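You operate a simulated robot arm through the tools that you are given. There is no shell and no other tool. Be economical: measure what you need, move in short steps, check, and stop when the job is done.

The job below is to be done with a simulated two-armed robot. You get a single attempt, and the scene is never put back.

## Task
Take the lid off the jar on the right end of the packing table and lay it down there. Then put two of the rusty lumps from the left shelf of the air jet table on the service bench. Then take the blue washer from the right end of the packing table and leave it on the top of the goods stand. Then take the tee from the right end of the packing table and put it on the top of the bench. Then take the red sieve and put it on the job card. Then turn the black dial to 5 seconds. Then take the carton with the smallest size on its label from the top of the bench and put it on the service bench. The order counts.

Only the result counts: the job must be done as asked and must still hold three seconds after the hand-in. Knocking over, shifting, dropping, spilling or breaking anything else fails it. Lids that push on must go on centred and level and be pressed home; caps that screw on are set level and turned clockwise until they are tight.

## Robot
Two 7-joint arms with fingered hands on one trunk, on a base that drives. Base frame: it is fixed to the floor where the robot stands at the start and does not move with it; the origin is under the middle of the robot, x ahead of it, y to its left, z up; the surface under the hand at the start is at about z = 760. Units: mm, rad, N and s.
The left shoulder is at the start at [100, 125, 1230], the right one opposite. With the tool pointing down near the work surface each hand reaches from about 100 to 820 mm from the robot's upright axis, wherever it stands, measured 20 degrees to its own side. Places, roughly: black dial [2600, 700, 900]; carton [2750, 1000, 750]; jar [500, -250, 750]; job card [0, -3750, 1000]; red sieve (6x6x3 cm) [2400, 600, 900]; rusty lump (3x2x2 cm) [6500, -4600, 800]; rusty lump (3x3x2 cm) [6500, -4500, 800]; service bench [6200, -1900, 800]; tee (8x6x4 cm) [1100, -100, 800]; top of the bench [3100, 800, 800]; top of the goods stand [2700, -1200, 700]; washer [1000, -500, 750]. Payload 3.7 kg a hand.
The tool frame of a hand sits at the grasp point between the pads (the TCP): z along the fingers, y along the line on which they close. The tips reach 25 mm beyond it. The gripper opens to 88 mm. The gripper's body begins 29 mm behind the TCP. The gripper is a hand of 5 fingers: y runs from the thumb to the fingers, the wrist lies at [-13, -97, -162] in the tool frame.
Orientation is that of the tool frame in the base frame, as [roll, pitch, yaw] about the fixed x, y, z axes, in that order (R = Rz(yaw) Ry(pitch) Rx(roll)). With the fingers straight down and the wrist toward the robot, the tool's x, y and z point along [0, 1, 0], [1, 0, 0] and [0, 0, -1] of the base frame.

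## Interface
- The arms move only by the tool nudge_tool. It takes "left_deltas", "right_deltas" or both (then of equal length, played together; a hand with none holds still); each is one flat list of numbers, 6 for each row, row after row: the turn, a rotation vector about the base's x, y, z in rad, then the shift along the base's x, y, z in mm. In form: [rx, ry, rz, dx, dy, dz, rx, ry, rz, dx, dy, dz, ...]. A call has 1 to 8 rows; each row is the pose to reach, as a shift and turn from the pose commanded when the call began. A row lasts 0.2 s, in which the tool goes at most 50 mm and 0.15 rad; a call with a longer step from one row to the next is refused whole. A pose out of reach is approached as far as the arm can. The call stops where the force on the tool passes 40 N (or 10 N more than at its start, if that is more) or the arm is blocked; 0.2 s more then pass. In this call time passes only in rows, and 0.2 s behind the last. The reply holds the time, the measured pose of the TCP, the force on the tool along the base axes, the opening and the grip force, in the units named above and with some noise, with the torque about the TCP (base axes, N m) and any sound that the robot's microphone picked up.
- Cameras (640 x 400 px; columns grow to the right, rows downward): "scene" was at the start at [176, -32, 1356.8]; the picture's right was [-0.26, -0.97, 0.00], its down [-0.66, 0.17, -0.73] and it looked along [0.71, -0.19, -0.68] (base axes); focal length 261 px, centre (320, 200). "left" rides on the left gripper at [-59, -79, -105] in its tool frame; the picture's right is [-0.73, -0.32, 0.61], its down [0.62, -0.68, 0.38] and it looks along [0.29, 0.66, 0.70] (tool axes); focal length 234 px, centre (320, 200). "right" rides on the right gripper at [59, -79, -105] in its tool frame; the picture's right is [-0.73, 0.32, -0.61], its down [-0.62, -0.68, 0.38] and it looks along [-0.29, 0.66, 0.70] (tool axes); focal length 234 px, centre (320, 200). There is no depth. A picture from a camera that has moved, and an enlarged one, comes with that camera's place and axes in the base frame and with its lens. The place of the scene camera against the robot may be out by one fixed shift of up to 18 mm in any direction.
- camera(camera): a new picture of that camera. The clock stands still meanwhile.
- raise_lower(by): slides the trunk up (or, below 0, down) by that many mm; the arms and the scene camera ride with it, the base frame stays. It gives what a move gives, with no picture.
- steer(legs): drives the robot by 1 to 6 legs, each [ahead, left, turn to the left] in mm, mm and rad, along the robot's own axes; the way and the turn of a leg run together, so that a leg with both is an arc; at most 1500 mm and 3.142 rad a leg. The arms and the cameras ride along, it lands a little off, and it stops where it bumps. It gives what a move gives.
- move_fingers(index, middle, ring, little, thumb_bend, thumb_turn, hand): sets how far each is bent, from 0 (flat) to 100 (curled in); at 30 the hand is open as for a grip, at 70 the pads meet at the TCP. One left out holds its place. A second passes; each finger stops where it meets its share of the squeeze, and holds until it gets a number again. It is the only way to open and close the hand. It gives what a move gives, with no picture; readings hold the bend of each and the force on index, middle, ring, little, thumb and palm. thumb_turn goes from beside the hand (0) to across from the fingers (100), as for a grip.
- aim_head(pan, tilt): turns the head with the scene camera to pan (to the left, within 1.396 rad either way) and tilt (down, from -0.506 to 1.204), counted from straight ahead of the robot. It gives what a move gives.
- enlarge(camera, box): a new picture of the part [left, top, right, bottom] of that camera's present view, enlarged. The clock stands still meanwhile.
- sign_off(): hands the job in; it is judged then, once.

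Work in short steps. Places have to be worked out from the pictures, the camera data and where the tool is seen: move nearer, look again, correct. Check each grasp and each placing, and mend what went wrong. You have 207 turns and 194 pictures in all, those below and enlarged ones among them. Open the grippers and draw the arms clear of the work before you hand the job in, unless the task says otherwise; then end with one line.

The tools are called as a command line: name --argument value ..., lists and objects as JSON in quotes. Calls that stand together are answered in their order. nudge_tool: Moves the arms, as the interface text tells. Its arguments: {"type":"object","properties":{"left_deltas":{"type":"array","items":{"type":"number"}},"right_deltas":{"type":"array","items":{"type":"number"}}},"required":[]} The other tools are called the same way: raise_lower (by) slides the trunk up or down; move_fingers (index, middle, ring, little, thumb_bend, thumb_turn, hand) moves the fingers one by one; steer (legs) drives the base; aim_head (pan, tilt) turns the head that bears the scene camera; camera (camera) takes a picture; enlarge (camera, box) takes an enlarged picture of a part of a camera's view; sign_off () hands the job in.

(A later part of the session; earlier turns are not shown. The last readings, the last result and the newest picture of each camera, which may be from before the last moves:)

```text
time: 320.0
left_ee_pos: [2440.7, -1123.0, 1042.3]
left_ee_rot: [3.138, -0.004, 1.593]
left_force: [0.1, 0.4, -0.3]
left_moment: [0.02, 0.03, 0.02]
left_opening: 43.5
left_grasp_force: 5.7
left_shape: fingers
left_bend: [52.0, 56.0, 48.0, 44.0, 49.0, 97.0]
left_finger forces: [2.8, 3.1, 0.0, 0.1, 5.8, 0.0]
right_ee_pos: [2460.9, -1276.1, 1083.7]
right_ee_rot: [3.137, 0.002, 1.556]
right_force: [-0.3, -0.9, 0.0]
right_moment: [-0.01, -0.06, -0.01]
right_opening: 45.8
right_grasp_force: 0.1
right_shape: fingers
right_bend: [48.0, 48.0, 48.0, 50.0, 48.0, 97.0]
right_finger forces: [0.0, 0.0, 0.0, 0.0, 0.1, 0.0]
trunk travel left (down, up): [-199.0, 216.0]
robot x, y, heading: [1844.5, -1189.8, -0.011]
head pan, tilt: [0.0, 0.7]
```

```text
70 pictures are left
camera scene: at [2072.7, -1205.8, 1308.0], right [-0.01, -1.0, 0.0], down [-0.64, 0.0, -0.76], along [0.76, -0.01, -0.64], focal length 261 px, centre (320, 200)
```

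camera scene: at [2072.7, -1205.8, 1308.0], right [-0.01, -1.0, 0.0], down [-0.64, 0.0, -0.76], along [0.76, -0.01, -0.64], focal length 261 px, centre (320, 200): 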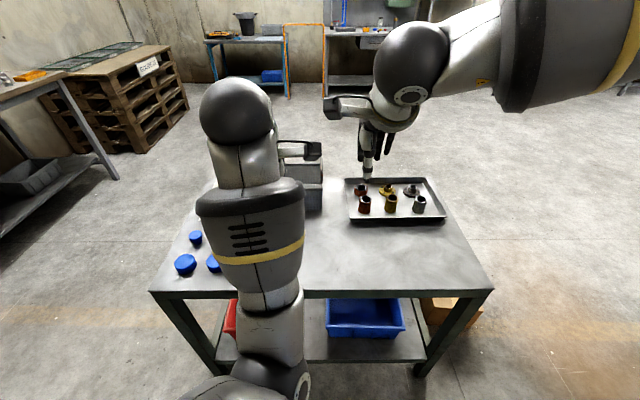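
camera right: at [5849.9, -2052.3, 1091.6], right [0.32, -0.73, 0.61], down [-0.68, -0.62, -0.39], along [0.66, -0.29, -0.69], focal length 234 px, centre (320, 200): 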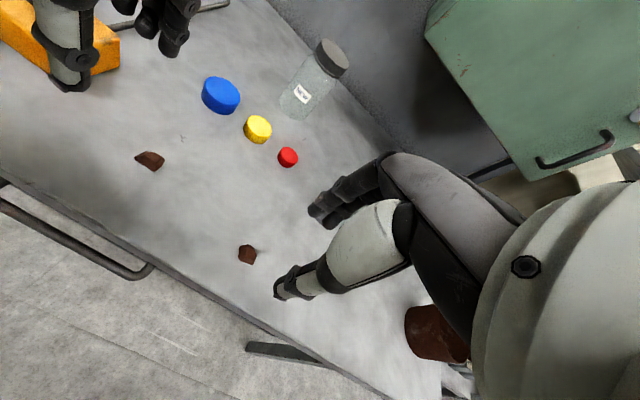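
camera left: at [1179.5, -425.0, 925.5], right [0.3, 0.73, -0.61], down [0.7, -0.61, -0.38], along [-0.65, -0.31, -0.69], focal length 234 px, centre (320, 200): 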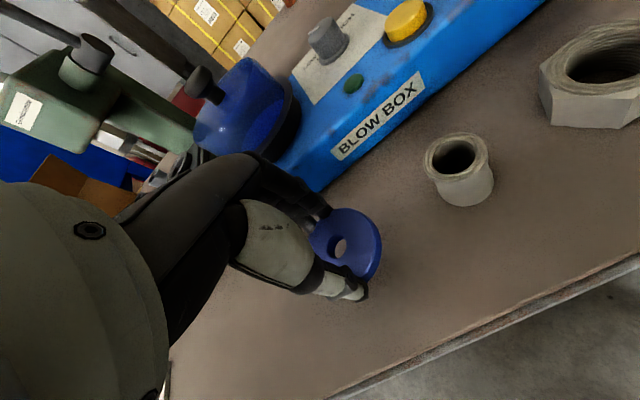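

Free front-middle area on the stand around (2540, -1250). Shift there, lower the trunk, then the hand.

steer --legs '[[90, -130, 0.008]]'

raise_lower --by -100

nudge_tool --left_deltas '[0, 0, 0, 0, 0, -45, 0, 0, 0, 0, 0, -90, 0, 0, 0, 0, 0, -135, 0, 0, 0, 0, 0, -170]'

camera --camera "left"

```text
time: 321.8
left_ee_pos: [2529.3, -1248.1, 1041.5]
left_ee_rot: [3.138, -0.004, 1.6]
left_force: [0.2, -0.7, -0.3]
left_moment: [0.03, -0.02, 0.05]
left_opening: 43.2
left_grasp_force: 5.5
left_shape: fingers
left_bend: [52.0, 56.0, 48.0, 44.0, 49.0, 97.0]
left_finger forces: [2.8, 3.1, 0.1, 0.1, 5.8, 0.0]
right_ee_pos: [2549.6, -1402.2, 1083.5]
right_ee_rot: [3.137, 0.002, 1.559]
right_force: [0.3, 0.7, -0.2]
right_moment: [0.06, 0.01, 0.02]
right_opening: 45.9
right_grasp_force: 0.1
right_shape: fingers
right_bend: [48.0, 48.0, 48.0, 50.0, 48.0, 97.0]
right_finger forces: [0.0, 0.0, 0.0, 0.1, 0.1, 0.1]
trunk travel left (down, up): [-199.0, 216.0]
robot x, y, heading: [1931.6, -1322.6, -0.0]
head pan, tilt: [0.0, 0.7]
```

```text
time: 323.1
left_ee_pos: [2543.5, -1247.3, 796.4]
left_ee_rot: [-2.825, -0.015, 1.597]
left_force: [-0.5, -0.5, -0.2]
left_moment: [0.0, -0.01, 0.0]
left_opening: 43.2
left_grasp_force: 6.0
left_shape: fingers
left_bend: [52.0, 56.0, 48.0, 44.0, 49.0, 97.0]
left_finger forces: [2.8, 3.0, 0.1, 0.0, 5.7, 0.1]
right_ee_pos: [2548.4, -1402.4, 985.1]
right_ee_rot: [3.136, 0.002, 1.559]
right_force: [-0.6, -0.3, -0.9]
right_moment: [0.01, 0.0, -0.01]
right_opening: 45.9
right_grasp_force: 0.0
right_shape: fingers
right_bend: [48.0, 48.0, 48.0, 50.0, 48.0, 97.0]
right_finger forces: [0.0, 0.1, 0.0, 0.0, 0.0, 0.1]
trunk travel left (down, up): [-99.0, 316.0]
robot x, y, heading: [1928.8, -1323.7, 0.002]
head pan, tilt: [0.0, 0.7]
```

```text
time: 323.7
left_ee_pos: [2552.3, -1248.8, 733.2]
left_ee_rot: [-2.87, -0.01, 1.597]
left_force: [-3.0, 2.0, 22.2]
left_moment: [-0.06, -0.19, 0.04]
left_opening: 42.6
left_grasp_force: 19.8
left_shape: fingers
left_bend: [57.0, 58.0, 49.0, 44.0, 45.0, 97.0]
left_finger forces: [26.8, 2.1, 1.8, 0.1, 9.8, 0.1]
right_ee_pos: [2548.7, -1401.8, 985.8]
right_ee_rot: [3.137, 0.001, 1.56]
right_force: [0.5, -0.3, -1.4]
right_moment: [0.03, 0.01, 0.03]
right_opening: 45.9
right_grasp_force: 0.1
right_shape: fingers
right_bend: [48.0, 48.0, 48.0, 50.0, 48.0, 97.0]
right_finger forces: [0.0, 0.0, 0.1, 0.1, 0.0, 0.0]
trunk travel left (down, up): [-99.0, 316.0]
robot x, y, heading: [1928.5, -1326.9, -0.0]
head pan, tilt: [0.0, 0.7]
stopped in row 2 (left hand): the force on the tool passed its limit at 62 N (the readings are from after the stop); the commanded pose is now the measured one
```

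```text
69 pictures are left
camera left: at [2505.7, -1310.1, 855.6], right [-0.45, -0.73, -0.5], down [-0.78, 0.6, -0.18], along [0.44, 0.31, -0.84], focal length 234 px, centre (320, 200)
```

left: 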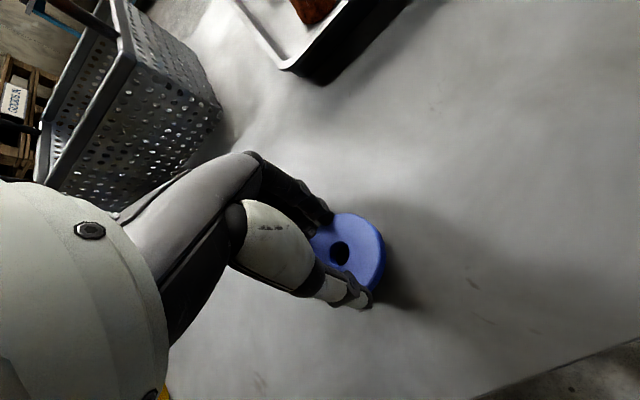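

The trunk move dropped the hand further than expected, and the washer is now pressed on the stand top. It is intact in the fingers; ease up slightly and release.

nudge_tool --left_deltas '[0, -0.06, 0, 0, 0, 3]'

move_fingers --hand "left" --index 38 --middle 38 --ring 38 --little 38 --thumb_bend 36

nudge_tool --left_deltas '[0, 0, 0, 0, 0, 30, 0, 0, 0, 0, 0, 70, 0, 0, 0, 0, 0, 110, 0, 0, 0, 0, 0, 150, 0, 0, 0, 0, 0, 190]'

camera --camera "left"

camera --camera "scene"

```text
time: 324.1
left_ee_pos: [2550.9, -1249.0, 732.4]
left_ee_rot: [-2.92, -0.008, 1.599]
left_force: [-4.1, -0.4, 12.5]
left_moment: [-0.06, -0.07, -0.02]
left_opening: 42.3
left_grasp_force: 15.3
left_shape: fingers
left_bend: [57.0, 58.0, 48.0, 44.0, 46.0, 97.0]
left_finger forces: [18.2, 2.7, 0.1, 0.1, 9.2, 0.0]
right_ee_pos: [2548.6, -1402.9, 985.0]
right_ee_rot: [3.138, 0.004, 1.561]
right_force: [0.0, -0.3, -0.4]
right_moment: [0.0, 0.04, 0.0]
right_opening: 45.8
right_grasp_force: 0.1
right_shape: fingers
right_bend: [48.0, 48.0, 48.0, 50.0, 48.0, 97.0]
right_finger forces: [0.0, 0.1, 0.0, 0.0, 0.0, 0.0]
trunk travel left (down, up): [-99.0, 316.0]
robot x, y, heading: [1931.6, -1327.6, 0.004]
head pan, tilt: [0.0, 0.7]
```

```text
time: 325.1
left_ee_pos: [2550.8, -1249.3, 733.9]
left_ee_rot: [-2.922, -0.01, 1.598]
left_force: [-5.9, -0.2, 23.9]
left_moment: [-0.07, -0.5, 0.03]
left_opening: 60.5
left_grasp_force: 11.3
left_shape: fingers
left_bend: [47.0, 42.0, 38.0, 38.0, 36.0, 97.0]
left_finger forces: [15.8, 7.7, 0.0, 0.0, 0.1, 0.1]
right_ee_pos: [2548.2, -1402.4, 986.3]
right_ee_rot: [3.135, 0.002, 1.561]
right_force: [0.8, -0.1, 0.2]
right_moment: [-0.01, -0.03, -0.02]
right_opening: 46.2
right_grasp_force: 0.1
right_shape: fingers
right_bend: [48.0, 48.0, 48.0, 50.0, 48.0, 97.0]
right_finger forces: [0.1, 0.1, 0.1, 0.0, 0.0, 0.0]
trunk travel left (down, up): [-99.0, 316.0]
robot x, y, heading: [1927.4, -1322.9, 0.001]
head pan, tilt: [0.0, 0.7]
```

```text
time: 326.3
left_ee_pos: [2588.8, -1251.2, 845.1]
left_ee_rot: [-2.924, -0.008, 1.599]
left_force: [-0.5, 0.6, -0.4]
left_moment: [-0.02, -0.03, -0.02]
left_opening: 69.8
left_grasp_force: 0.1
left_shape: fingers
left_bend: [38.0, 38.0, 38.0, 38.0, 36.0, 97.0]
left_finger forces: [0.1, 0.1, 0.0, 0.0, 0.1, 0.0]
left hand out of reach, approached as far as the arm can: row 3, 4, 5
right_ee_pos: [2550.5, -1403.3, 984.1]
right_ee_rot: [3.138, 0.002, 1.559]
right_force: [0.3, 0.5, -1.2]
right_moment: [-0.03, -0.01, 0.02]
right_opening: 45.9
right_grasp_force: 0.1
right_shape: fingers
right_bend: [48.0, 48.0, 48.0, 50.0, 48.0, 97.0]
right_finger forces: [0.1, 0.0, 0.1, 0.1, 0.0, 0.0]
trunk travel left (down, up): [-99.0, 316.0]
robot x, y, heading: [1929.9, -1323.6, -0.0]
head pan, tilt: [0.0, 0.7]
```

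```text
68 pictures are left
camera left: at [2535.9, -1312.1, 964.5], right [-0.43, -0.73, -0.53], down [-0.77, 0.6, -0.22], along [0.48, 0.31, -0.82], focal length 234 px, centre (320, 200)
```

left: 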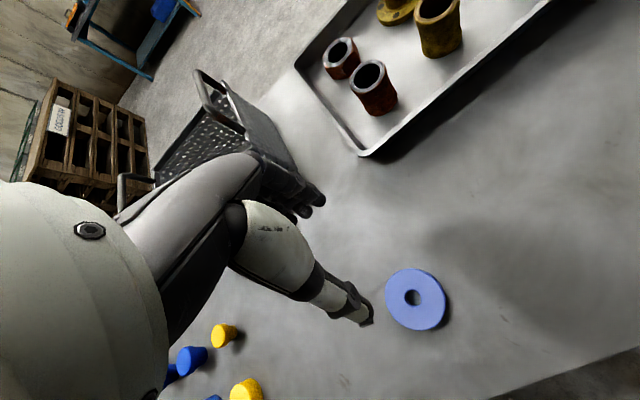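

```text
67 pictures are left
camera scene: at [2270.1, -1334.4, 1192.6], right [0.0, -1.0, 0.0], down [-0.64, 0.0, -0.76], along [0.76, 0.0, -0.64], focal length 261 px, centre (320, 200)
```

scene: 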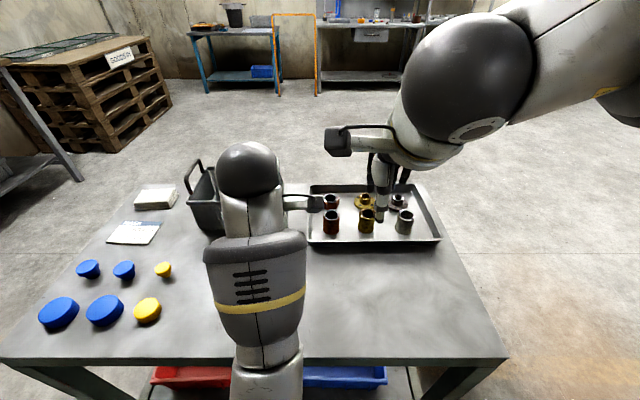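

Washer lies flat on the goods stand. Raise the trunk and hand, then go back round to the packing table for the tee.

raise_lower --by 100

nudge_tool --left_deltas '[0, -0.05, 0, 0, 0, 25, 0, -0.1, 0, 0, 0, 50, 0, -0.15, 0, 0, 0, 75, 0, -0.22, 0, 0, 0, 100]'

```text
time: 327.7
left_ee_pos: [2591.1, -1250.1, 939.3]
left_ee_rot: [-2.915, -0.009, 1.598]
left_force: [0.4, -0.2, -0.8]
left_moment: [-0.03, 0.03, 0.0]
left_opening: 69.4
left_grasp_force: 0.0
left_shape: fingers
left_bend: [38.0, 38.0, 38.0, 38.0, 36.0, 97.0]
left_finger forces: [0.1, 0.1, 0.1, 0.1, 0.1, 0.1]
right_ee_pos: [2550.8, -1403.2, 1082.3]
right_ee_rot: [-3.142, 0.002, 1.56]
right_force: [0.7, 0.7, -0.4]
right_moment: [-0.02, 0.02, -0.02]
right_opening: 45.8
right_grasp_force: 0.1
right_shape: fingers
right_bend: [48.0, 48.0, 48.0, 50.0, 48.0, 97.0]
right_finger forces: [0.0, 0.1, 0.0, 0.0, 0.0, 0.0]
trunk travel left (down, up): [-199.0, 216.0]
robot x, y, heading: [1932.2, -1323.5, -0.002]
head pan, tilt: [0.0, 0.7]
```

```text
time: 328.7
left_ee_pos: [2589.4, -1249.9, 1041.0]
left_ee_rot: [-3.136, -0.001, 1.601]
left_force: [-0.5, -0.6, 0.3]
left_moment: [0.03, 0.02, 0.03]
left_opening: 69.8
left_grasp_force: 0.0
left_shape: fingers
left_bend: [38.0, 38.0, 38.0, 38.0, 36.0, 97.0]
left_finger forces: [0.0, 0.0, 0.1, 0.0, 0.1, 0.0]
right_ee_pos: [2551.4, -1402.4, 1084.4]
right_ee_rot: [3.14, 0.002, 1.559]
right_force: [0.5, -0.5, 0.3]
right_moment: [-0.02, -0.04, 0.02]
right_opening: 45.8
right_grasp_force: 0.0
right_shape: fingers
right_bend: [48.0, 48.0, 48.0, 50.0, 48.0, 97.0]
right_finger forces: [0.0, 0.0, 0.0, 0.1, 0.0, 0.0]
trunk travel left (down, up): [-199.0, 216.0]
robot x, y, heading: [1931.5, -1322.3, -0.002]
head pan, tilt: [0.0, 0.7]
```

Now drive back and face the packing table at the tee, opening the right hand.

steer --legs '[[-100, 0, 0], [0, 1080, 0], [0, 0, 3.139], [110, 0, 0]]'

move_fingers --hand "right" --index 36 --middle 36 --ring 36 --little 36 --thumb_bend 36

aim_head --pan -0.1 --tilt 0.8

enlarge --camera "scene" --box '[160, 130, 480, 330]'

camera --camera "right"

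```text
time: 347.4
left_ee_pos: [1066.5, -308.2, 1041.2]
left_ee_rot: [-3.139, -0.002, -1.551]
left_force: [-0.3, -0.6, -0.8]
left_moment: [0.0, -0.05, -0.02]
left_opening: 69.7
left_grasp_force: 0.1
left_shape: fingers
left_bend: [38.0, 38.0, 38.0, 38.0, 36.0, 97.0]
left_finger forces: [0.1, 0.0, 0.0, 0.0, 0.1, 0.0]
right_ee_pos: [1106.5, -154.0, 1083.5]
right_ee_rot: [3.138, 0.002, -1.588]
right_force: [-0.5, -0.5, -0.2]
right_moment: [-0.01, 0.0, 0.01]
right_opening: 45.8
right_grasp_force: 0.0
right_shape: fingers
right_bend: [48.0, 48.0, 48.0, 50.0, 48.0, 97.0]
right_finger forces: [0.0, 0.0, 0.0, 0.0, 0.0, 0.0]
trunk travel left (down, up): [-199.0, 216.0]
robot x, y, heading: [1724.3, -237.6, 3.136]
head pan, tilt: [0.0, 0.7]
```

```text
time: 348.4
left_ee_pos: [1067.6, -307.9, 1041.6]
left_ee_rot: [-3.139, -0.003, -1.55]
left_force: [-0.1, 0.2, 0.5]
left_moment: [-0.01, -0.01, -0.02]
left_opening: 69.7
left_grasp_force: 0.0
left_shape: fingers
left_bend: [38.0, 38.0, 38.0, 38.0, 36.0, 97.0]
left_finger forces: [0.0, 0.1, 0.0, 0.0, 0.0, 0.1]
right_ee_pos: [1107.1, -154.4, 1084.0]
right_ee_rot: [3.138, 0.002, -1.588]
right_force: [-0.9, 0.0, 0.4]
right_moment: [-0.01, 0.0, 0.0]
right_opening: 71.6
right_grasp_force: 0.2
right_shape: fingers
right_bend: [36.0, 36.0, 36.0, 36.0, 36.0, 97.0]
right_finger forces: [0.0, 0.1, 0.0, 0.1, 0.1, 0.0]
trunk travel left (down, up): [-199.0, 216.0]
robot x, y, heading: [1725.6, -235.8, 3.133]
head pan, tilt: [0.0, 0.7]
```

```text
time: 349.0
left_ee_pos: [1066.7, -309.6, 1040.8]
left_ee_rot: [-3.139, -0.002, -1.55]
left_force: [-0.3, -0.5, -0.3]
left_moment: [-0.03, 0.0, 0.02]
left_opening: 69.9
left_grasp_force: 0.1
left_shape: fingers
left_bend: [38.0, 38.0, 38.0, 38.0, 36.0, 97.0]
left_finger forces: [0.0, 0.0, 0.0, 0.0, 0.0, 0.0]
right_ee_pos: [1108.3, -156.0, 1083.8]
right_ee_rot: [3.136, 0.001, -1.588]
right_force: [0.0, 0.3, 0.5]
right_moment: [0.01, 0.01, 0.04]
right_opening: 72.0
right_grasp_force: 0.1
right_shape: fingers
right_bend: [36.0, 36.0, 36.0, 36.0, 36.0, 97.0]
right_finger forces: [0.1, 0.0, 0.0, 0.1, 0.0, 0.0]
trunk travel left (down, up): [-199.0, 216.0]
robot x, y, heading: [1724.6, -239.9, 3.135]
head pan, tilt: [-0.099, 0.799]
```

```text
2.00 times, centred on (320, 230) of scene
camera zoom: at [1486.2, -239.5, 1299.8], right [0.11, 0.99, 0.0], down [0.71, -0.08, -0.7], along [-0.69, 0.07, -0.72], focal length 522 px, centre (320, 140)
```

zoom: 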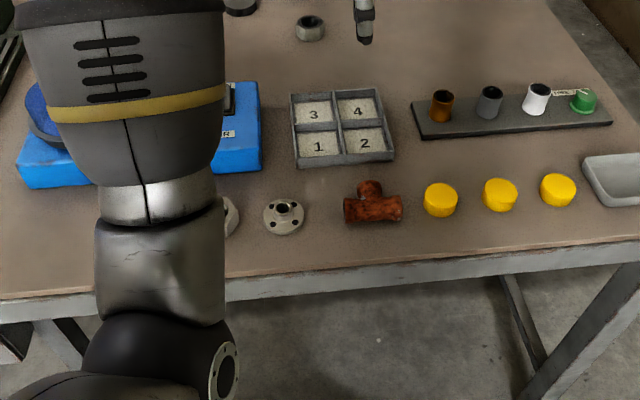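

```text
65 pictures are left
camera right: at [1184.7, -215.7, 1187.8], right [-0.31, 0.73, 0.61], down [0.69, 0.61, -0.38], along [-0.65, 0.3, -0.69], focal length 234 px, centre (320, 200)
```

right: 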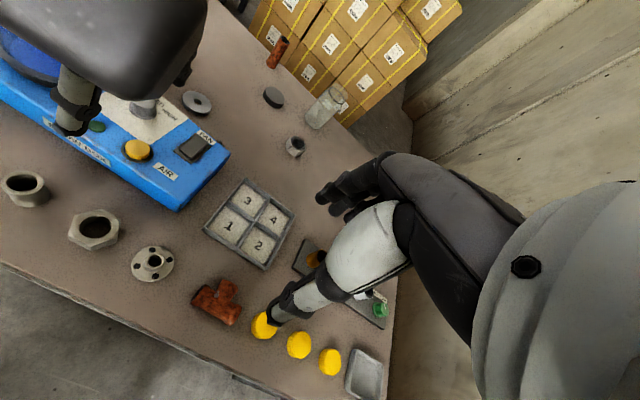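

The tee's run lies along y with its branch pointing away; I'll grip thumb on the run and fingers on the branch end (≈60 mm along x). Open fully and move above (1105, -120).

move_fingers --hand "right" --index 30 --middle 30 --ring 30 --little 30 --thumb_bend 30

nudge_tool --right_deltas '[0, 0, 0, 0, 8, -44, 0, 0, 0, -1, 16, -88, 0, 0, 0, -2, 24, -132, 0, 0, 0, -3, 32, -176, 0, 0, 0, -3, 35, -215]'

camera --camera "right"

```text
time: 350.0
left_ee_pos: [1066.7, -307.3, 1041.5]
left_ee_rot: [-3.138, 0.0, -1.551]
left_force: [0.2, 1.1, 0.4]
left_moment: [0.01, -0.01, -0.02]
left_opening: 70.0
left_grasp_force: 0.0
left_shape: fingers
left_bend: [38.0, 38.0, 38.0, 38.0, 36.0, 97.0]
left_finger forces: [0.0, 0.0, 0.1, 0.1, 0.0, 0.1]
right_ee_pos: [1107.3, -154.6, 1084.1]
right_ee_rot: [3.139, 0.002, -1.587]
right_force: [0.1, 1.4, 0.2]
right_moment: [0.01, 0.01, -0.03]
right_opening: 84.2
right_grasp_force: 0.1
right_shape: fingers
right_bend: [30.0, 30.0, 30.0, 30.0, 30.0, 97.0]
right_finger forces: [0.1, 0.0, 0.0, 0.0, 0.0, 0.0]
trunk travel left (down, up): [-199.0, 216.0]
robot x, y, heading: [1725.3, -237.8, 3.138]
head pan, tilt: [-0.099, 0.799]
```

```text
time: 351.2
left_ee_pos: [1066.2, -308.0, 1042.4]
left_ee_rot: [-3.139, -0.002, -1.551]
left_force: [-0.8, 0.4, 0.0]
left_moment: [0.0, -0.02, -0.02]
left_opening: 69.6
left_grasp_force: 0.1
left_shape: fingers
left_bend: [38.0, 38.0, 38.0, 38.0, 36.0, 97.0]
left_finger forces: [0.0, 0.0, 0.1, 0.0, 0.1, 0.1]
right_ee_pos: [1103.3, -118.9, 868.1]
right_ee_rot: [3.139, 0.001, -1.589]
right_force: [-0.4, -0.2, -0.3]
right_moment: [0.01, 0.02, -0.03]
right_opening: 84.4
right_grasp_force: 0.0
right_shape: fingers
right_bend: [30.0, 30.0, 30.0, 30.0, 30.0, 97.0]
right_finger forces: [0.0, 0.0, 0.0, 0.0, 0.0, 0.0]
trunk travel left (down, up): [-199.0, 216.0]
robot x, y, heading: [1724.4, -237.5, 3.134]
head pan, tilt: [-0.099, 0.799]
```

```text
64 pictures are left
camera right: at [1181.4, -179.7, 972.2], right [-0.31, 0.73, 0.61], down [0.69, 0.61, -0.39], along [-0.65, 0.3, -0.69], focal length 234 px, centre (320, 200)
```

right: 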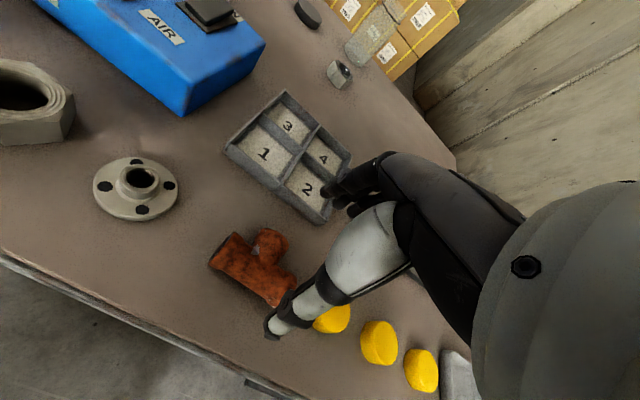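

Aligned. Descend around the tee.

nudge_tool --right_deltas '[0, 0, 0, 2, 0, -35, 0, 0, 0, 2, 0, -60, 0, 0, 0, 2, 0, -73]'

move_fingers --hand "right" --index 41 --middle 41 --ring 41 --little 30 --thumb_bend 41

camera --camera "right"

```text
time: 352.0
left_ee_pos: [1066.3, -308.0, 1040.8]
left_ee_rot: [-3.137, -0.002, -1.551]
left_force: [0.7, 0.5, -0.8]
left_moment: [-0.03, 0.03, -0.01]
left_opening: 69.9
left_grasp_force: 0.0
left_shape: fingers
left_bend: [38.0, 38.0, 38.0, 38.0, 36.0, 97.0]
left_finger forces: [0.0, 0.0, 0.1, 0.0, 0.0, 0.0]
right_ee_pos: [1115.8, -100.2, 818.4]
right_ee_rot: [3.138, 0.001, -1.588]
right_force: [-0.9, 0.2, 0.4]
right_moment: [-0.05, 0.02, -0.03]
right_opening: 84.5
right_grasp_force: 0.0
right_shape: fingers
right_bend: [30.0, 30.0, 30.0, 30.0, 30.0, 97.0]
right_finger forces: [0.0, 0.0, 0.1, 0.0, 0.0, 0.1]
right hand out of reach, approached as far as the arm can: row 1, 2, 3
trunk travel left (down, up): [-199.0, 216.0]
robot x, y, heading: [1725.8, -239.6, 3.138]
head pan, tilt: [-0.099, 0.799]
```

```text
time: 353.0
left_ee_pos: [1066.7, -307.9, 1042.4]
left_ee_rot: [-3.139, 0.0, -1.551]
left_force: [0.6, 0.0, -0.7]
left_moment: [0.0, -0.01, -0.02]
left_opening: 69.6
left_grasp_force: 0.1
left_shape: fingers
left_bend: [38.0, 38.0, 38.0, 38.0, 36.0, 97.0]
left_finger forces: [0.0, 0.1, 0.0, 0.1, 0.1, 0.0]
right_ee_pos: [1114.2, -99.5, 819.5]
right_ee_rot: [3.139, 0.001, -1.588]
right_force: [0.7, -0.6, 0.1]
right_moment: [0.01, 0.01, -0.01]
right_opening: 61.7
right_grasp_force: 0.0
right_shape: fingers
right_bend: [41.0, 41.0, 41.0, 30.0, 41.0, 97.0]
right_finger forces: [0.0, 0.1, 0.0, 0.0, 0.0, 0.1]
trunk travel left (down, up): [-199.0, 216.0]
robot x, y, heading: [1726.6, -235.5, 3.134]
head pan, tilt: [-0.099, 0.799]
```

```text
63 pictures are left
camera right: at [1192.5, -160.3, 923.7], right [-0.31, 0.73, 0.61], down [0.69, 0.61, -0.39], along [-0.65, 0.3, -0.69], focal length 234 px, centre (320, 200)
```

right: 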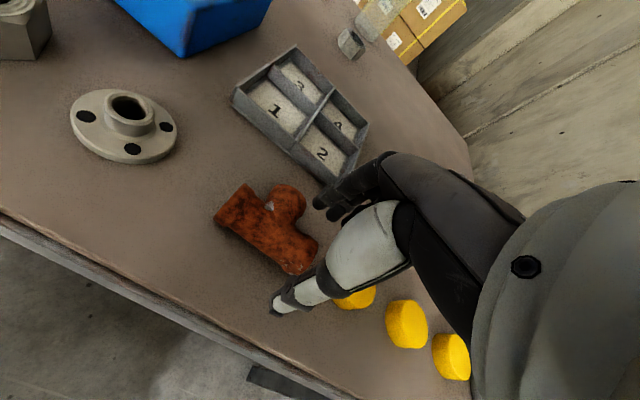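

The arm runs out there. Rise, shift the base 35 mm to its right, reopen and try again.

move_fingers --hand "right" --index 30 --middle 30 --ring 30 --little 30 --thumb_bend 30

nudge_tool --right_deltas '[0, 0, 0, 0, 0, 40, 0, 0, 0, -5, -10, 60]'

steer --legs '[[-10, -40, 0]]'

nudge_tool --right_deltas '[0, 0, 0.02, -7, -25, 0, 0, 0, 0.02, -14, -51, 0, 0, 0, 0.02, -14, -51, -40]'

camera --camera "right"

```text
time: 354.0
left_ee_pos: [1067.0, -308.1, 1042.5]
left_ee_rot: [-3.138, -0.002, -1.551]
left_force: [0.3, 1.0, 0.8]
left_moment: [-0.02, -0.02, 0.0]
left_opening: 69.6
left_grasp_force: 0.1
left_shape: fingers
left_bend: [38.0, 38.0, 38.0, 38.0, 36.0, 97.0]
left_finger forces: [0.0, 0.0, 0.0, 0.0, 0.0, 0.0]
right_ee_pos: [1114.6, -99.1, 819.2]
right_ee_rot: [3.138, 0.004, -1.588]
right_force: [-1.1, 0.3, 0.3]
right_moment: [0.03, 0.02, -0.02]
right_opening: 84.5
right_grasp_force: 0.0
right_shape: fingers
right_bend: [30.0, 30.0, 30.0, 30.0, 30.0, 97.0]
right_finger forces: [0.0, 0.0, 0.0, 0.0, 0.1, 0.0]
trunk travel left (down, up): [-199.0, 216.0]
robot x, y, heading: [1724.7, -237.3, 3.133]
head pan, tilt: [-0.099, 0.799]
```

```text
time: 354.6
left_ee_pos: [1067.7, -308.6, 1042.9]
left_ee_rot: [-3.137, -0.002, -1.549]
left_force: [-0.4, -0.2, -0.6]
left_moment: [0.02, -0.02, 0.02]
left_opening: 69.6
left_grasp_force: 0.0
left_shape: fingers
left_bend: [38.0, 38.0, 38.0, 38.0, 36.0, 97.0]
left_finger forces: [0.0, 0.1, 0.0, 0.0, 0.1, 0.0]
right_ee_pos: [1109.6, -109.9, 879.0]
right_ee_rot: [3.14, 0.0, -1.589]
right_force: [-0.4, -0.1, -0.1]
right_moment: [-0.01, 0.0, 0.02]
right_opening: 84.3
right_grasp_force: 0.1
right_shape: fingers
right_bend: [30.0, 30.0, 30.0, 30.0, 30.0, 97.0]
right_finger forces: [0.0, 0.0, 0.0, 0.0, 0.0, 0.1]
trunk travel left (down, up): [-199.0, 216.0]
robot x, y, heading: [1725.5, -237.7, 3.135]
head pan, tilt: [-0.099, 0.799]
```

```text
time: 355.7
left_ee_pos: [1076.4, -267.0, 1041.1]
left_ee_rot: [-3.136, -0.004, -1.547]
left_force: [0.0, -0.6, -0.4]
left_moment: [-0.01, 0.03, 0.0]
left_opening: 69.6
left_grasp_force: 0.0
left_shape: fingers
left_bend: [38.0, 38.0, 38.0, 38.0, 36.0, 97.0]
left_finger forces: [0.0, 0.0, 0.1, 0.0, 0.0, 0.1]
right_ee_pos: [1120.2, -69.2, 879.3]
right_ee_rot: [3.138, 0.001, -1.588]
right_force: [0.0, -0.7, -0.1]
right_moment: [0.0, 0.02, 0.01]
right_opening: 84.7
right_grasp_force: 0.2
right_shape: fingers
right_bend: [30.0, 30.0, 30.0, 30.0, 30.0, 97.0]
right_finger forces: [0.1, 0.0, 0.0, 0.0, 0.0, 0.0]
trunk travel left (down, up): [-199.0, 216.0]
robot x, y, heading: [1735.8, -196.7, 3.132]
head pan, tilt: [-0.099, 0.799]
```

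```text
time: 356.5
left_ee_pos: [1076.9, -267.8, 1041.9]
left_ee_rot: [-3.138, -0.002, -1.551]
left_force: [-0.4, 1.0, 0.3]
left_moment: [0.01, -0.03, 0.02]
left_opening: 69.3
left_grasp_force: 0.1
left_shape: fingers
left_bend: [38.0, 38.0, 38.0, 38.0, 36.0, 97.0]
left_finger forces: [0.0, 0.0, 0.0, 0.0, 0.0, 0.0]
right_ee_pos: [1116.8, -91.9, 859.7]
right_ee_rot: [3.139, 0.001, -1.569]
right_force: [0.4, 0.5, 0.3]
right_moment: [0.01, 0.0, 0.03]
right_opening: 84.6
right_grasp_force: 0.1
right_shape: fingers
right_bend: [30.0, 30.0, 30.0, 30.0, 30.0, 97.0]
right_finger forces: [0.0, 0.0, 0.1, 0.0, 0.0, 0.1]
right hand out of reach, approached as far as the arm can: row 2, 3
trunk travel left (down, up): [-199.0, 216.0]
robot x, y, heading: [1735.8, -200.6, 3.136]
head pan, tilt: [-0.099, 0.799]
```

```text
62 pictures are left
camera right: at [1195.6, -151.0, 963.8], right [-0.32, 0.73, 0.61], down [0.68, 0.63, -0.39], along [-0.66, 0.29, -0.69], focal length 234 px, centre (320, 200)
```

right: 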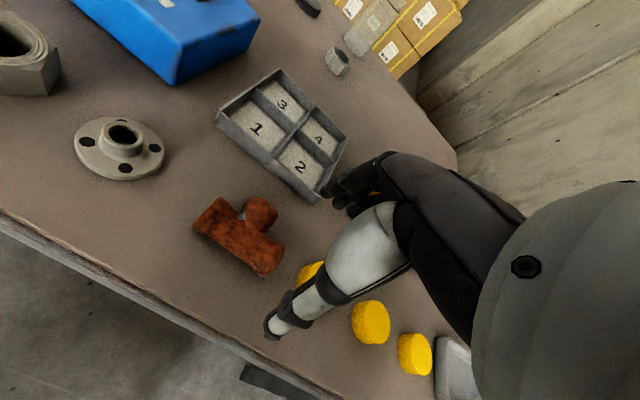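

The limit is on the inner side. Shift the base the other way (110 mm to its left) so the tee is further out on the right.

nudge_tool --right_deltas '[0, 0, 0, 0, 10, 25]'

steer --legs '[[0, 115, 0]]'

nudge_tool --right_deltas '[0, 0, 0, -6, 30, 0, 0, 0, 0, -12, 60, 0, 0, 0, 0, -12, 78, -20, 0, 0, 0, -12, 78, -50]'

camera --camera "right"

```text
time: 356.9
left_ee_pos: [1076.7, -267.6, 1043.4]
left_ee_rot: [-3.14, -0.001, -1.548]
left_force: [0.2, 0.5, 0.4]
left_moment: [0.01, 0.02, -0.02]
left_opening: 69.8
left_grasp_force: 0.0
left_shape: fingers
left_bend: [38.0, 38.0, 38.0, 38.0, 36.0, 97.0]
left_finger forces: [0.0, 0.1, 0.0, 0.0, 0.0, 0.1]
right_ee_pos: [1118.2, -82.7, 885.7]
right_ee_rot: [3.138, 0.001, -1.57]
right_force: [0.0, 0.4, 0.0]
right_moment: [0.0, 0.04, -0.01]
right_opening: 84.6
right_grasp_force: 0.0
right_shape: fingers
right_bend: [30.0, 30.0, 30.0, 30.0, 30.0, 97.0]
right_finger forces: [0.0, 0.0, 0.1, 0.0, 0.1, 0.0]
trunk travel left (down, up): [-199.0, 216.0]
robot x, y, heading: [1736.9, -196.0, 3.137]
head pan, tilt: [-0.099, 0.799]
```

```text
time: 358.5
left_ee_pos: [1076.8, -382.8, 1042.0]
left_ee_rot: [-3.137, -0.003, -1.549]
left_force: [0.1, 0.0, -0.1]
left_moment: [-0.01, 0.0, -0.02]
left_opening: 69.6
left_grasp_force: 0.0
left_shape: fingers
left_bend: [38.0, 38.0, 38.0, 38.0, 36.0, 97.0]
left_finger forces: [0.1, 0.0, 0.0, 0.0, 0.0, 0.0]
right_ee_pos: [1116.7, -196.0, 885.4]
right_ee_rot: [3.138, 0.001, -1.568]
right_force: [0.0, 0.7, 0.7]
right_moment: [-0.01, 0.02, -0.02]
right_opening: 84.4
right_grasp_force: 0.1
right_shape: fingers
right_bend: [30.0, 30.0, 30.0, 30.0, 30.0, 97.0]
right_finger forces: [0.0, 0.0, 0.0, 0.0, 0.0, 0.0]
trunk travel left (down, up): [-199.0, 216.0]
robot x, y, heading: [1733.8, -315.5, 3.137]
head pan, tilt: [-0.099, 0.799]
```

```text
time: 359.5
left_ee_pos: [1075.9, -381.5, 1041.2]
left_ee_rot: [-3.139, -0.001, -1.547]
left_force: [0.4, -0.2, 1.1]
left_moment: [0.01, -0.01, 0.01]
left_opening: 69.8
left_grasp_force: 0.1
left_shape: fingers
left_bend: [38.0, 38.0, 38.0, 38.0, 36.0, 97.0]
left_finger forces: [0.0, 0.0, 0.0, 0.0, 0.0, 0.0]
right_ee_pos: [1104.1, -118.5, 834.3]
right_ee_rot: [3.14, 0.002, -1.569]
right_force: [0.1, -0.1, 0.3]
right_moment: [0.01, -0.01, 0.05]
right_opening: 84.5
right_grasp_force: 0.0
right_shape: fingers
right_bend: [30.0, 30.0, 30.0, 30.0, 30.0, 97.0]
right_finger forces: [0.0, 0.1, 0.0, 0.0, 0.0, 0.0]
trunk travel left (down, up): [-199.0, 216.0]
robot x, y, heading: [1733.1, -314.5, 3.141]
head pan, tilt: [-0.099, 0.799]
```

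```text
61 pictures are left
camera right: at [1182.6, -177.2, 938.7], right [-0.32, 0.72, 0.61], down [0.68, 0.63, -0.38], along [-0.66, 0.29, -0.69], focal length 234 px, centre (320, 200)
```

right: 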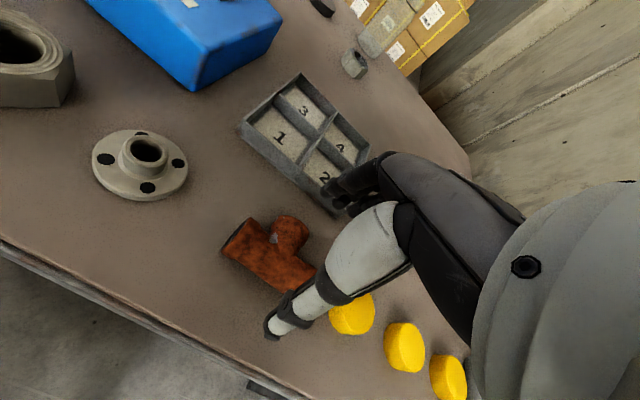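

In reach and aligned (tee centre ≈(1104,-127)). Descend and close in stages.

nudge_tool --right_deltas '[0, 0, 0, 0, -2, -20, 0, 0, 0, 0, -2, -38]'

move_fingers --hand "right" --index 41 --middle 41 --ring 30 --little 30 --thumb_bend 41

move_fingers --hand "right" --index 47 --middle 47 --thumb_bend 47

camera --camera "right"

```text
time: 360.1
left_ee_pos: [1075.8, -381.9, 1042.0]
left_ee_rot: [-3.138, -0.001, -1.551]
left_force: [-0.1, -0.6, 0.6]
left_moment: [-0.01, -0.01, -0.02]
left_opening: 69.9
left_grasp_force: 0.1
left_shape: fingers
left_bend: [38.0, 38.0, 38.0, 38.0, 36.0, 97.0]
left_finger forces: [0.1, 0.1, 0.0, 0.0, 0.0, 0.0]
right_ee_pos: [1104.5, -120.4, 797.5]
right_ee_rot: [3.139, 0.002, -1.568]
right_force: [-0.6, -1.1, 0.1]
right_moment: [-0.06, -0.01, -0.02]
right_opening: 84.7
right_grasp_force: 0.1
right_shape: fingers
right_bend: [30.0, 30.0, 30.0, 30.0, 30.0, 97.0]
right_finger forces: [0.0, 0.0, 0.0, 0.1, 0.0, 0.1]
trunk travel left (down, up): [-199.0, 216.0]
robot x, y, heading: [1738.0, -315.1, 3.134]
head pan, tilt: [-0.099, 0.799]
```

```text
time: 361.1
left_ee_pos: [1075.9, -382.7, 1041.8]
left_ee_rot: [-3.137, -0.002, -1.547]
left_force: [0.0, -0.6, 0.5]
left_moment: [-0.02, 0.0, 0.03]
left_opening: 69.6
left_grasp_force: 0.0
left_shape: fingers
left_bend: [38.0, 38.0, 38.0, 38.0, 36.0, 97.0]
left_finger forces: [0.0, 0.1, 0.1, 0.0, 0.1, 0.0]
right_ee_pos: [1104.3, -120.9, 798.0]
right_ee_rot: [3.138, 0.002, -1.568]
right_force: [-1.0, -0.2, 0.3]
right_moment: [0.05, 0.01, -0.01]
right_opening: 62.4
right_grasp_force: 0.2
right_shape: fingers
right_bend: [40.0, 41.0, 30.0, 30.0, 41.0, 97.0]
right_finger forces: [0.4, 0.0, 0.1, 0.0, 0.1, 0.0]
trunk travel left (down, up): [-199.0, 216.0]
robot x, y, heading: [1737.1, -314.3, 3.139]
head pan, tilt: [-0.099, 0.799]
```

```text
time: 362.1
left_ee_pos: [1074.8, -381.4, 1042.1]
left_ee_rot: [-3.139, -0.002, -1.548]
left_force: [0.9, 0.4, -0.5]
left_moment: [0.02, -0.03, 0.05]
left_opening: 69.8
left_grasp_force: 0.1
left_shape: fingers
left_bend: [38.0, 38.0, 38.0, 38.0, 36.0, 97.0]
left_finger forces: [0.1, 0.0, 0.0, 0.0, 0.0, 0.0]
right_ee_pos: [1103.8, -119.6, 796.7]
right_ee_rot: [3.14, 0.001, -1.569]
right_force: [-0.2, 0.6, 0.7]
right_moment: [0.0, -0.02, 0.0]
right_opening: 49.2
right_grasp_force: 0.2
right_shape: fingers
right_bend: [46.0, 47.0, 30.0, 30.0, 47.0, 97.0]
right_finger forces: [0.7, 0.0, 0.0, 0.1, 0.0, 0.0]
trunk travel left (down, up): [-199.0, 216.0]
robot x, y, heading: [1733.6, -310.4, 3.136]
head pan, tilt: [-0.099, 0.799]
```

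```text
60 pictures are left
camera right: at [1183.2, -179.5, 901.1], right [-0.32, 0.72, 0.61], down [0.68, 0.63, -0.38], along [-0.66, 0.29, -0.69], focal length 234 px, centre (320, 200)
```

right: 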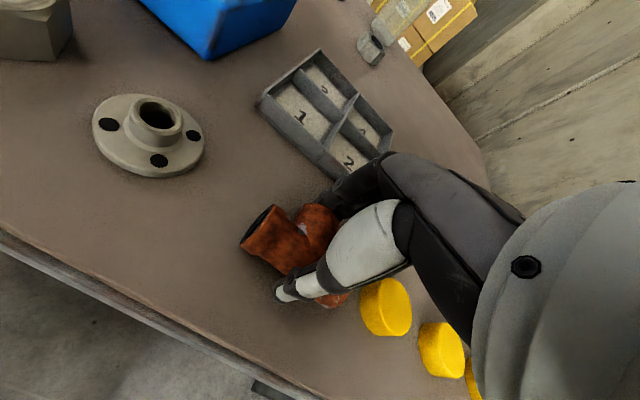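

Keep closing in stages.

move_fingers --hand "right" --index 52 --middle 52 --thumb_bend 52

move_fingers --hand "right" --index 58 --middle 58 --thumb_bend 58

enlarge --camera "right" --box '[220, 150, 420, 330]'

```text
time: 363.1
left_ee_pos: [1075.2, -383.4, 1041.6]
left_ee_rot: [-3.137, -0.002, -1.548]
left_force: [0.2, 1.0, 0.3]
left_moment: [0.0, 0.02, 0.0]
left_opening: 69.9
left_grasp_force: 0.0
left_shape: fingers
left_bend: [38.0, 38.0, 38.0, 38.0, 36.0, 97.0]
left_finger forces: [0.0, 0.0, 0.0, 0.0, 0.1, 0.0]
right_ee_pos: [1105.0, -121.1, 797.7]
right_ee_rot: [3.138, 0.002, -1.57]
right_force: [-1.1, 0.1, 1.5]
right_moment: [0.03, 0.05, 0.03]
right_opening: 46.0
right_grasp_force: 3.7
right_shape: fingers
right_bend: [49.0, 50.0, 30.0, 30.0, 48.0, 97.0]
right_finger forces: [2.3, 1.7, 0.1, 0.1, 2.8, 0.0]
trunk travel left (down, up): [-199.0, 216.0]
robot x, y, heading: [1735.6, -310.4, 3.136]
head pan, tilt: [-0.099, 0.799]
```

```text
time: 364.1
left_ee_pos: [1076.3, -381.9, 1041.3]
left_ee_rot: [-3.139, -0.002, -1.547]
left_force: [-0.6, 0.1, -0.5]
left_moment: [0.02, 0.07, 0.0]
left_opening: 69.6
left_grasp_force: 0.1
left_shape: fingers
left_bend: [38.0, 38.0, 38.0, 38.0, 36.0, 97.0]
left_finger forces: [0.0, 0.0, 0.0, 0.1, 0.0, 0.0]
right_ee_pos: [1105.0, -120.1, 796.6]
right_ee_rot: [3.139, 0.002, -1.57]
right_force: [-1.9, 0.1, 0.2]
right_moment: [0.03, 0.06, 0.01]
right_opening: 45.0
right_grasp_force: 7.1
right_shape: fingers
right_bend: [50.0, 52.0, 30.0, 30.0, 48.0, 97.0]
right_finger forces: [4.3, 3.6, 0.1, 0.0, 6.4, 0.0]
trunk travel left (down, up): [-199.0, 216.0]
robot x, y, heading: [1731.9, -310.3, 3.137]
head pan, tilt: [-0.099, 0.799]
```

```text
2.22 times, centred on (320, 240) of right
camera zoom: at [1183.1, -179.5, 901.2], right [-0.32, 0.72, 0.61], down [0.68, 0.63, -0.38], along [-0.66, 0.29, -0.69], focal length 520 px, centre (320, 111)
```

zoom: 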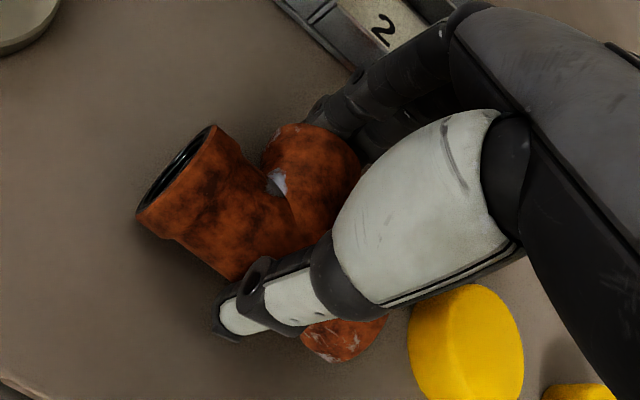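

Balanced grip: index 4.3, middle 3.6, thumb 6.4 N. Tighten more and lift.

move_fingers --hand "right" --index 64 --middle 66 --thumb_bend 64

nudge_tool --right_deltas '[0, 0, 0, 0, 0, 30, 0, 0, 0, 5, 5, 70, 0, 0, 0, 15, 5, 115, 0, 0, 0, 25, 5, 160, 0, 0, 0, 30, 5, 200]'

camera --camera "right"

```text
time: 365.1
left_ee_pos: [1075.8, -383.3, 1042.2]
left_ee_rot: [-3.138, -0.002, -1.548]
left_force: [0.5, 0.6, 0.1]
left_moment: [0.0, 0.02, 0.0]
left_opening: 69.9
left_grasp_force: 0.0
left_shape: fingers
left_bend: [38.0, 38.0, 38.0, 38.0, 36.0, 97.0]
left_finger forces: [0.0, 0.0, 0.0, 0.0, 0.1, 0.1]
right_ee_pos: [1104.2, -119.3, 798.2]
right_ee_rot: [3.137, 0.002, -1.569]
right_force: [-2.7, 0.6, 1.8]
right_moment: [0.03, 0.04, 0.01]
right_opening: 43.9
right_grasp_force: 12.3
right_shape: fingers
right_bend: [54.0, 57.0, 30.0, 30.0, 47.0, 96.0]
right_finger forces: [6.0, 6.8, 0.0, 0.0, 11.1, 0.1]
trunk travel left (down, up): [-199.0, 216.0]
robot x, y, heading: [1732.1, -312.6, 3.136]
head pan, tilt: [-0.099, 0.799]
```

```text
time: 366.3
left_ee_pos: [1076.2, -382.7, 1042.9]
left_ee_rot: [-3.14, -0.003, -1.547]
left_force: [-0.3, -0.7, 0.3]
left_moment: [-0.03, 0.01, 0.01]
left_opening: 69.7
left_grasp_force: 0.1
left_shape: fingers
left_bend: [38.0, 38.0, 38.0, 38.0, 36.0, 97.0]
left_finger forces: [0.0, 0.0, 0.0, 0.1, 0.0, 0.0]
right_ee_pos: [1135.8, -116.3, 998.9]
right_ee_rot: [3.138, 0.003, -1.569]
right_force: [0.7, 0.6, -4.2]
right_moment: [0.0, 0.04, 0.01]
right_opening: 43.6
right_grasp_force: 11.1
right_shape: fingers
right_bend: [54.0, 58.0, 30.0, 30.0, 47.0, 96.0]
right_finger forces: [5.6, 5.9, 0.0, 0.0, 10.9, 0.0]
trunk travel left (down, up): [-199.0, 216.0]
robot x, y, heading: [1741.6, -315.1, 3.134]
head pan, tilt: [-0.099, 0.799]
```

```text
58 pictures are left
camera right: at [1214.6, -174.6, 1102.0], right [-0.32, 0.72, 0.61], down [0.68, 0.63, -0.38], along [-0.66, 0.29, -0.69], focal length 234 px, centre (320, 200)
```

right: 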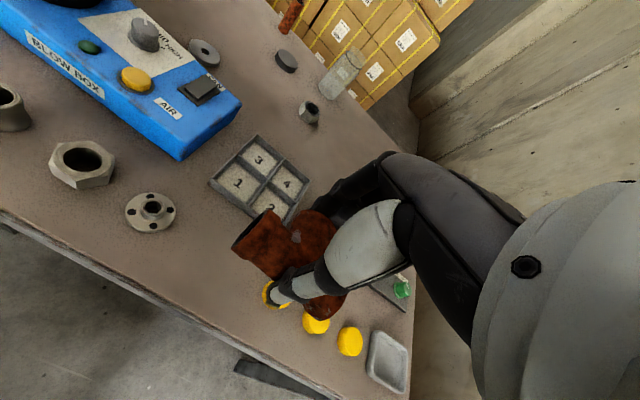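

Tee is held. Back off, turn to face the bench (heading +y), and look at its top.

move_fingers --hand "right" --index 68 --middle 70 --thumb_bend 68

steer --legs '[[-110, 0, 0], [0, 0, -1.565], [180, -650, 0]]'

aim_head --pan 0 --tilt 0.6

camera --camera "scene"

```text
time: 367.3
left_ee_pos: [1075.9, -382.6, 1041.6]
left_ee_rot: [-3.137, -0.001, -1.549]
left_force: [-0.2, 0.5, -0.9]
left_moment: [0.01, 0.01, 0.0]
left_opening: 69.7
left_grasp_force: 0.1
left_shape: fingers
left_bend: [38.0, 38.0, 38.0, 38.0, 36.0, 97.0]
left_finger forces: [0.1, 0.0, 0.0, 0.0, 0.0, 0.1]
right_ee_pos: [1134.8, -114.7, 997.2]
right_ee_rot: [3.138, 0.001, -1.57]
right_force: [0.0, 0.1, -3.1]
right_moment: [0.06, 0.07, 0.02]
right_opening: 43.4
right_grasp_force: 11.6
right_shape: fingers
right_bend: [57.0, 61.0, 30.0, 30.0, 45.0, 95.0]
right_finger forces: [5.8, 6.4, 0.1, 0.0, 11.7, 0.0]
trunk travel left (down, up): [-199.0, 216.0]
robot x, y, heading: [1733.3, -311.4, 3.136]
head pan, tilt: [-0.099, 0.799]
```

```text
time: 378.1
left_ee_pos: [2431.1, 523.5, 1039.9]
left_ee_rot: [-3.138, -0.002, -3.117]
left_force: [0.1, -0.8, 0.4]
left_moment: [0.01, 0.02, 0.0]
left_opening: 69.8
left_grasp_force: 0.0
left_shape: fingers
left_bend: [38.0, 38.0, 38.0, 38.0, 36.0, 97.0]
left_finger forces: [0.0, 0.0, 0.1, 0.0, 0.2, 0.1]
right_ee_pos: [2697.3, 464.2, 997.7]
right_ee_rot: [3.14, 0.002, -3.136]
right_force: [0.1, -0.2, -3.2]
right_moment: [0.05, -0.01, 0.02]
right_opening: 43.2
right_grasp_force: 11.4
right_shape: fingers
right_bend: [58.0, 61.0, 30.0, 30.0, 45.0, 95.0]
right_finger forces: [5.7, 6.1, 0.1, 0.1, 11.3, 0.0]
trunk travel left (down, up): [-199.0, 216.0]
robot x, y, heading: [2501.2, -138.5, 1.563]
head pan, tilt: [-0.099, 0.799]
```

```text
time: 378.9
left_ee_pos: [2429.4, 522.0, 1042.8]
left_ee_rot: [-3.139, -0.003, -3.118]
left_force: [-1.2, -0.6, -0.6]
left_moment: [-0.02, 0.02, 0.04]
left_opening: 69.6
left_grasp_force: 0.1
left_shape: fingers
left_bend: [38.0, 38.0, 38.0, 38.0, 36.0, 97.0]
left_finger forces: [0.0, 0.0, 0.0, 0.0, 0.0, 0.0]
right_ee_pos: [2697.2, 464.8, 996.8]
right_ee_rot: [3.138, 0.002, -3.136]
right_force: [-0.6, -0.8, -3.5]
right_moment: [0.06, -0.01, -0.01]
right_opening: 43.0
right_grasp_force: 11.4
right_shape: fingers
right_bend: [58.0, 61.0, 30.0, 30.0, 45.0, 95.0]
right_finger forces: [5.7, 6.0, 0.0, 0.1, 11.3, 0.0]
trunk travel left (down, up): [-199.0, 216.0]
robot x, y, heading: [2503.9, -136.2, 1.569]
head pan, tilt: [0.0, 0.6]
```

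```text
57 pictures are left
camera scene: at [2495.8, 93.8, 1316.5], right [1.0, 0.0, 0.0], down [0.0, -0.57, -0.82], along [0.0, 0.82, -0.57], focal length 261 px, centre (320, 200)
```

scene: 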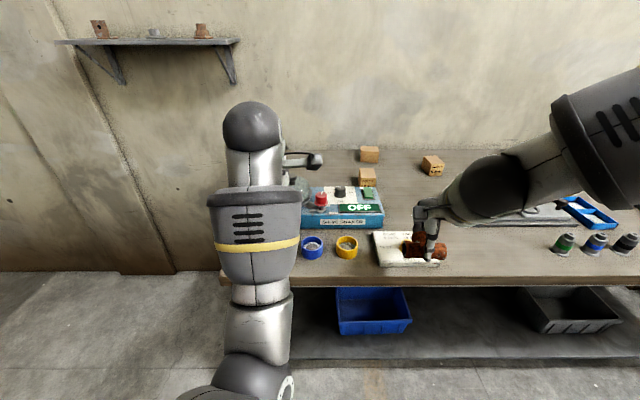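

Bench front edge y≈506. A free front area seems to be near (2940, 600). Drive right and slightly closer, then look.

steer --legs '[[90, -240, 0]]'

camera --camera "scene"

camera --camera "right"

```text
time: 381.6
left_ee_pos: [2667.5, 611.2, 1041.8]
left_ee_rot: [-3.139, -0.002, -3.117]
left_force: [0.6, 0.5, -0.5]
left_moment: [-0.02, -0.01, -0.02]
left_opening: 69.8
left_grasp_force: 0.0
left_shape: fingers
left_bend: [38.0, 38.0, 38.0, 38.0, 36.0, 97.0]
left_finger forces: [0.1, 0.1, 0.1, 0.0, 0.0, 0.0]
right_ee_pos: [2934.7, 554.1, 996.9]
right_ee_rot: [3.138, 0.001, -3.136]
right_force: [0.3, 0.4, -3.1]
right_moment: [0.05, -0.03, -0.02]
right_opening: 43.3
right_grasp_force: 11.4
right_shape: fingers
right_bend: [58.0, 61.0, 30.0, 30.0, 45.0, 95.0]
right_finger forces: [5.6, 6.2, 0.0, 0.1, 11.3, 0.1]
trunk travel left (down, up): [-199.0, 216.0]
robot x, y, heading: [2739.2, -45.8, 1.571]
head pan, tilt: [0.0, 0.6]
```

```text
56 pictures are left
camera scene: at [2734.2, 183.3, 1316.6], right [1.0, 0.0, 0.0], down [0.0, -0.57, -0.82], along [0.0, 0.82, -0.57], focal length 261 px, centre (320, 200)
```

scene: 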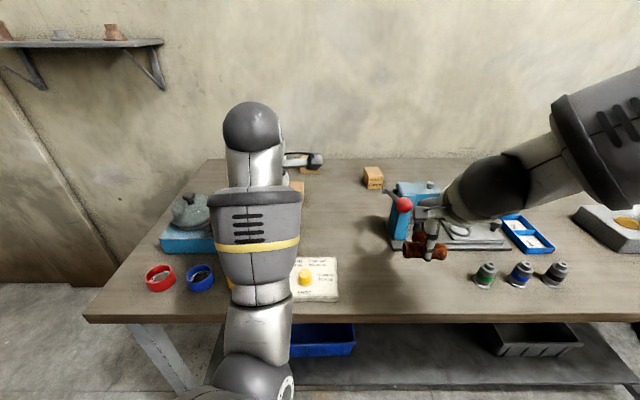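

```text
55 pictures are left
camera right: at [2875.8, 473.9, 1100.8], right [0.72, 0.33, 0.61], down [0.63, -0.68, -0.38], along [0.29, 0.66, -0.69], focal length 234 px, centre (320, 200)
```

right: 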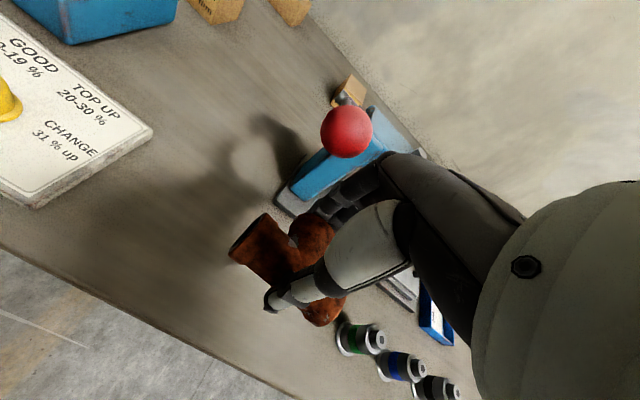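

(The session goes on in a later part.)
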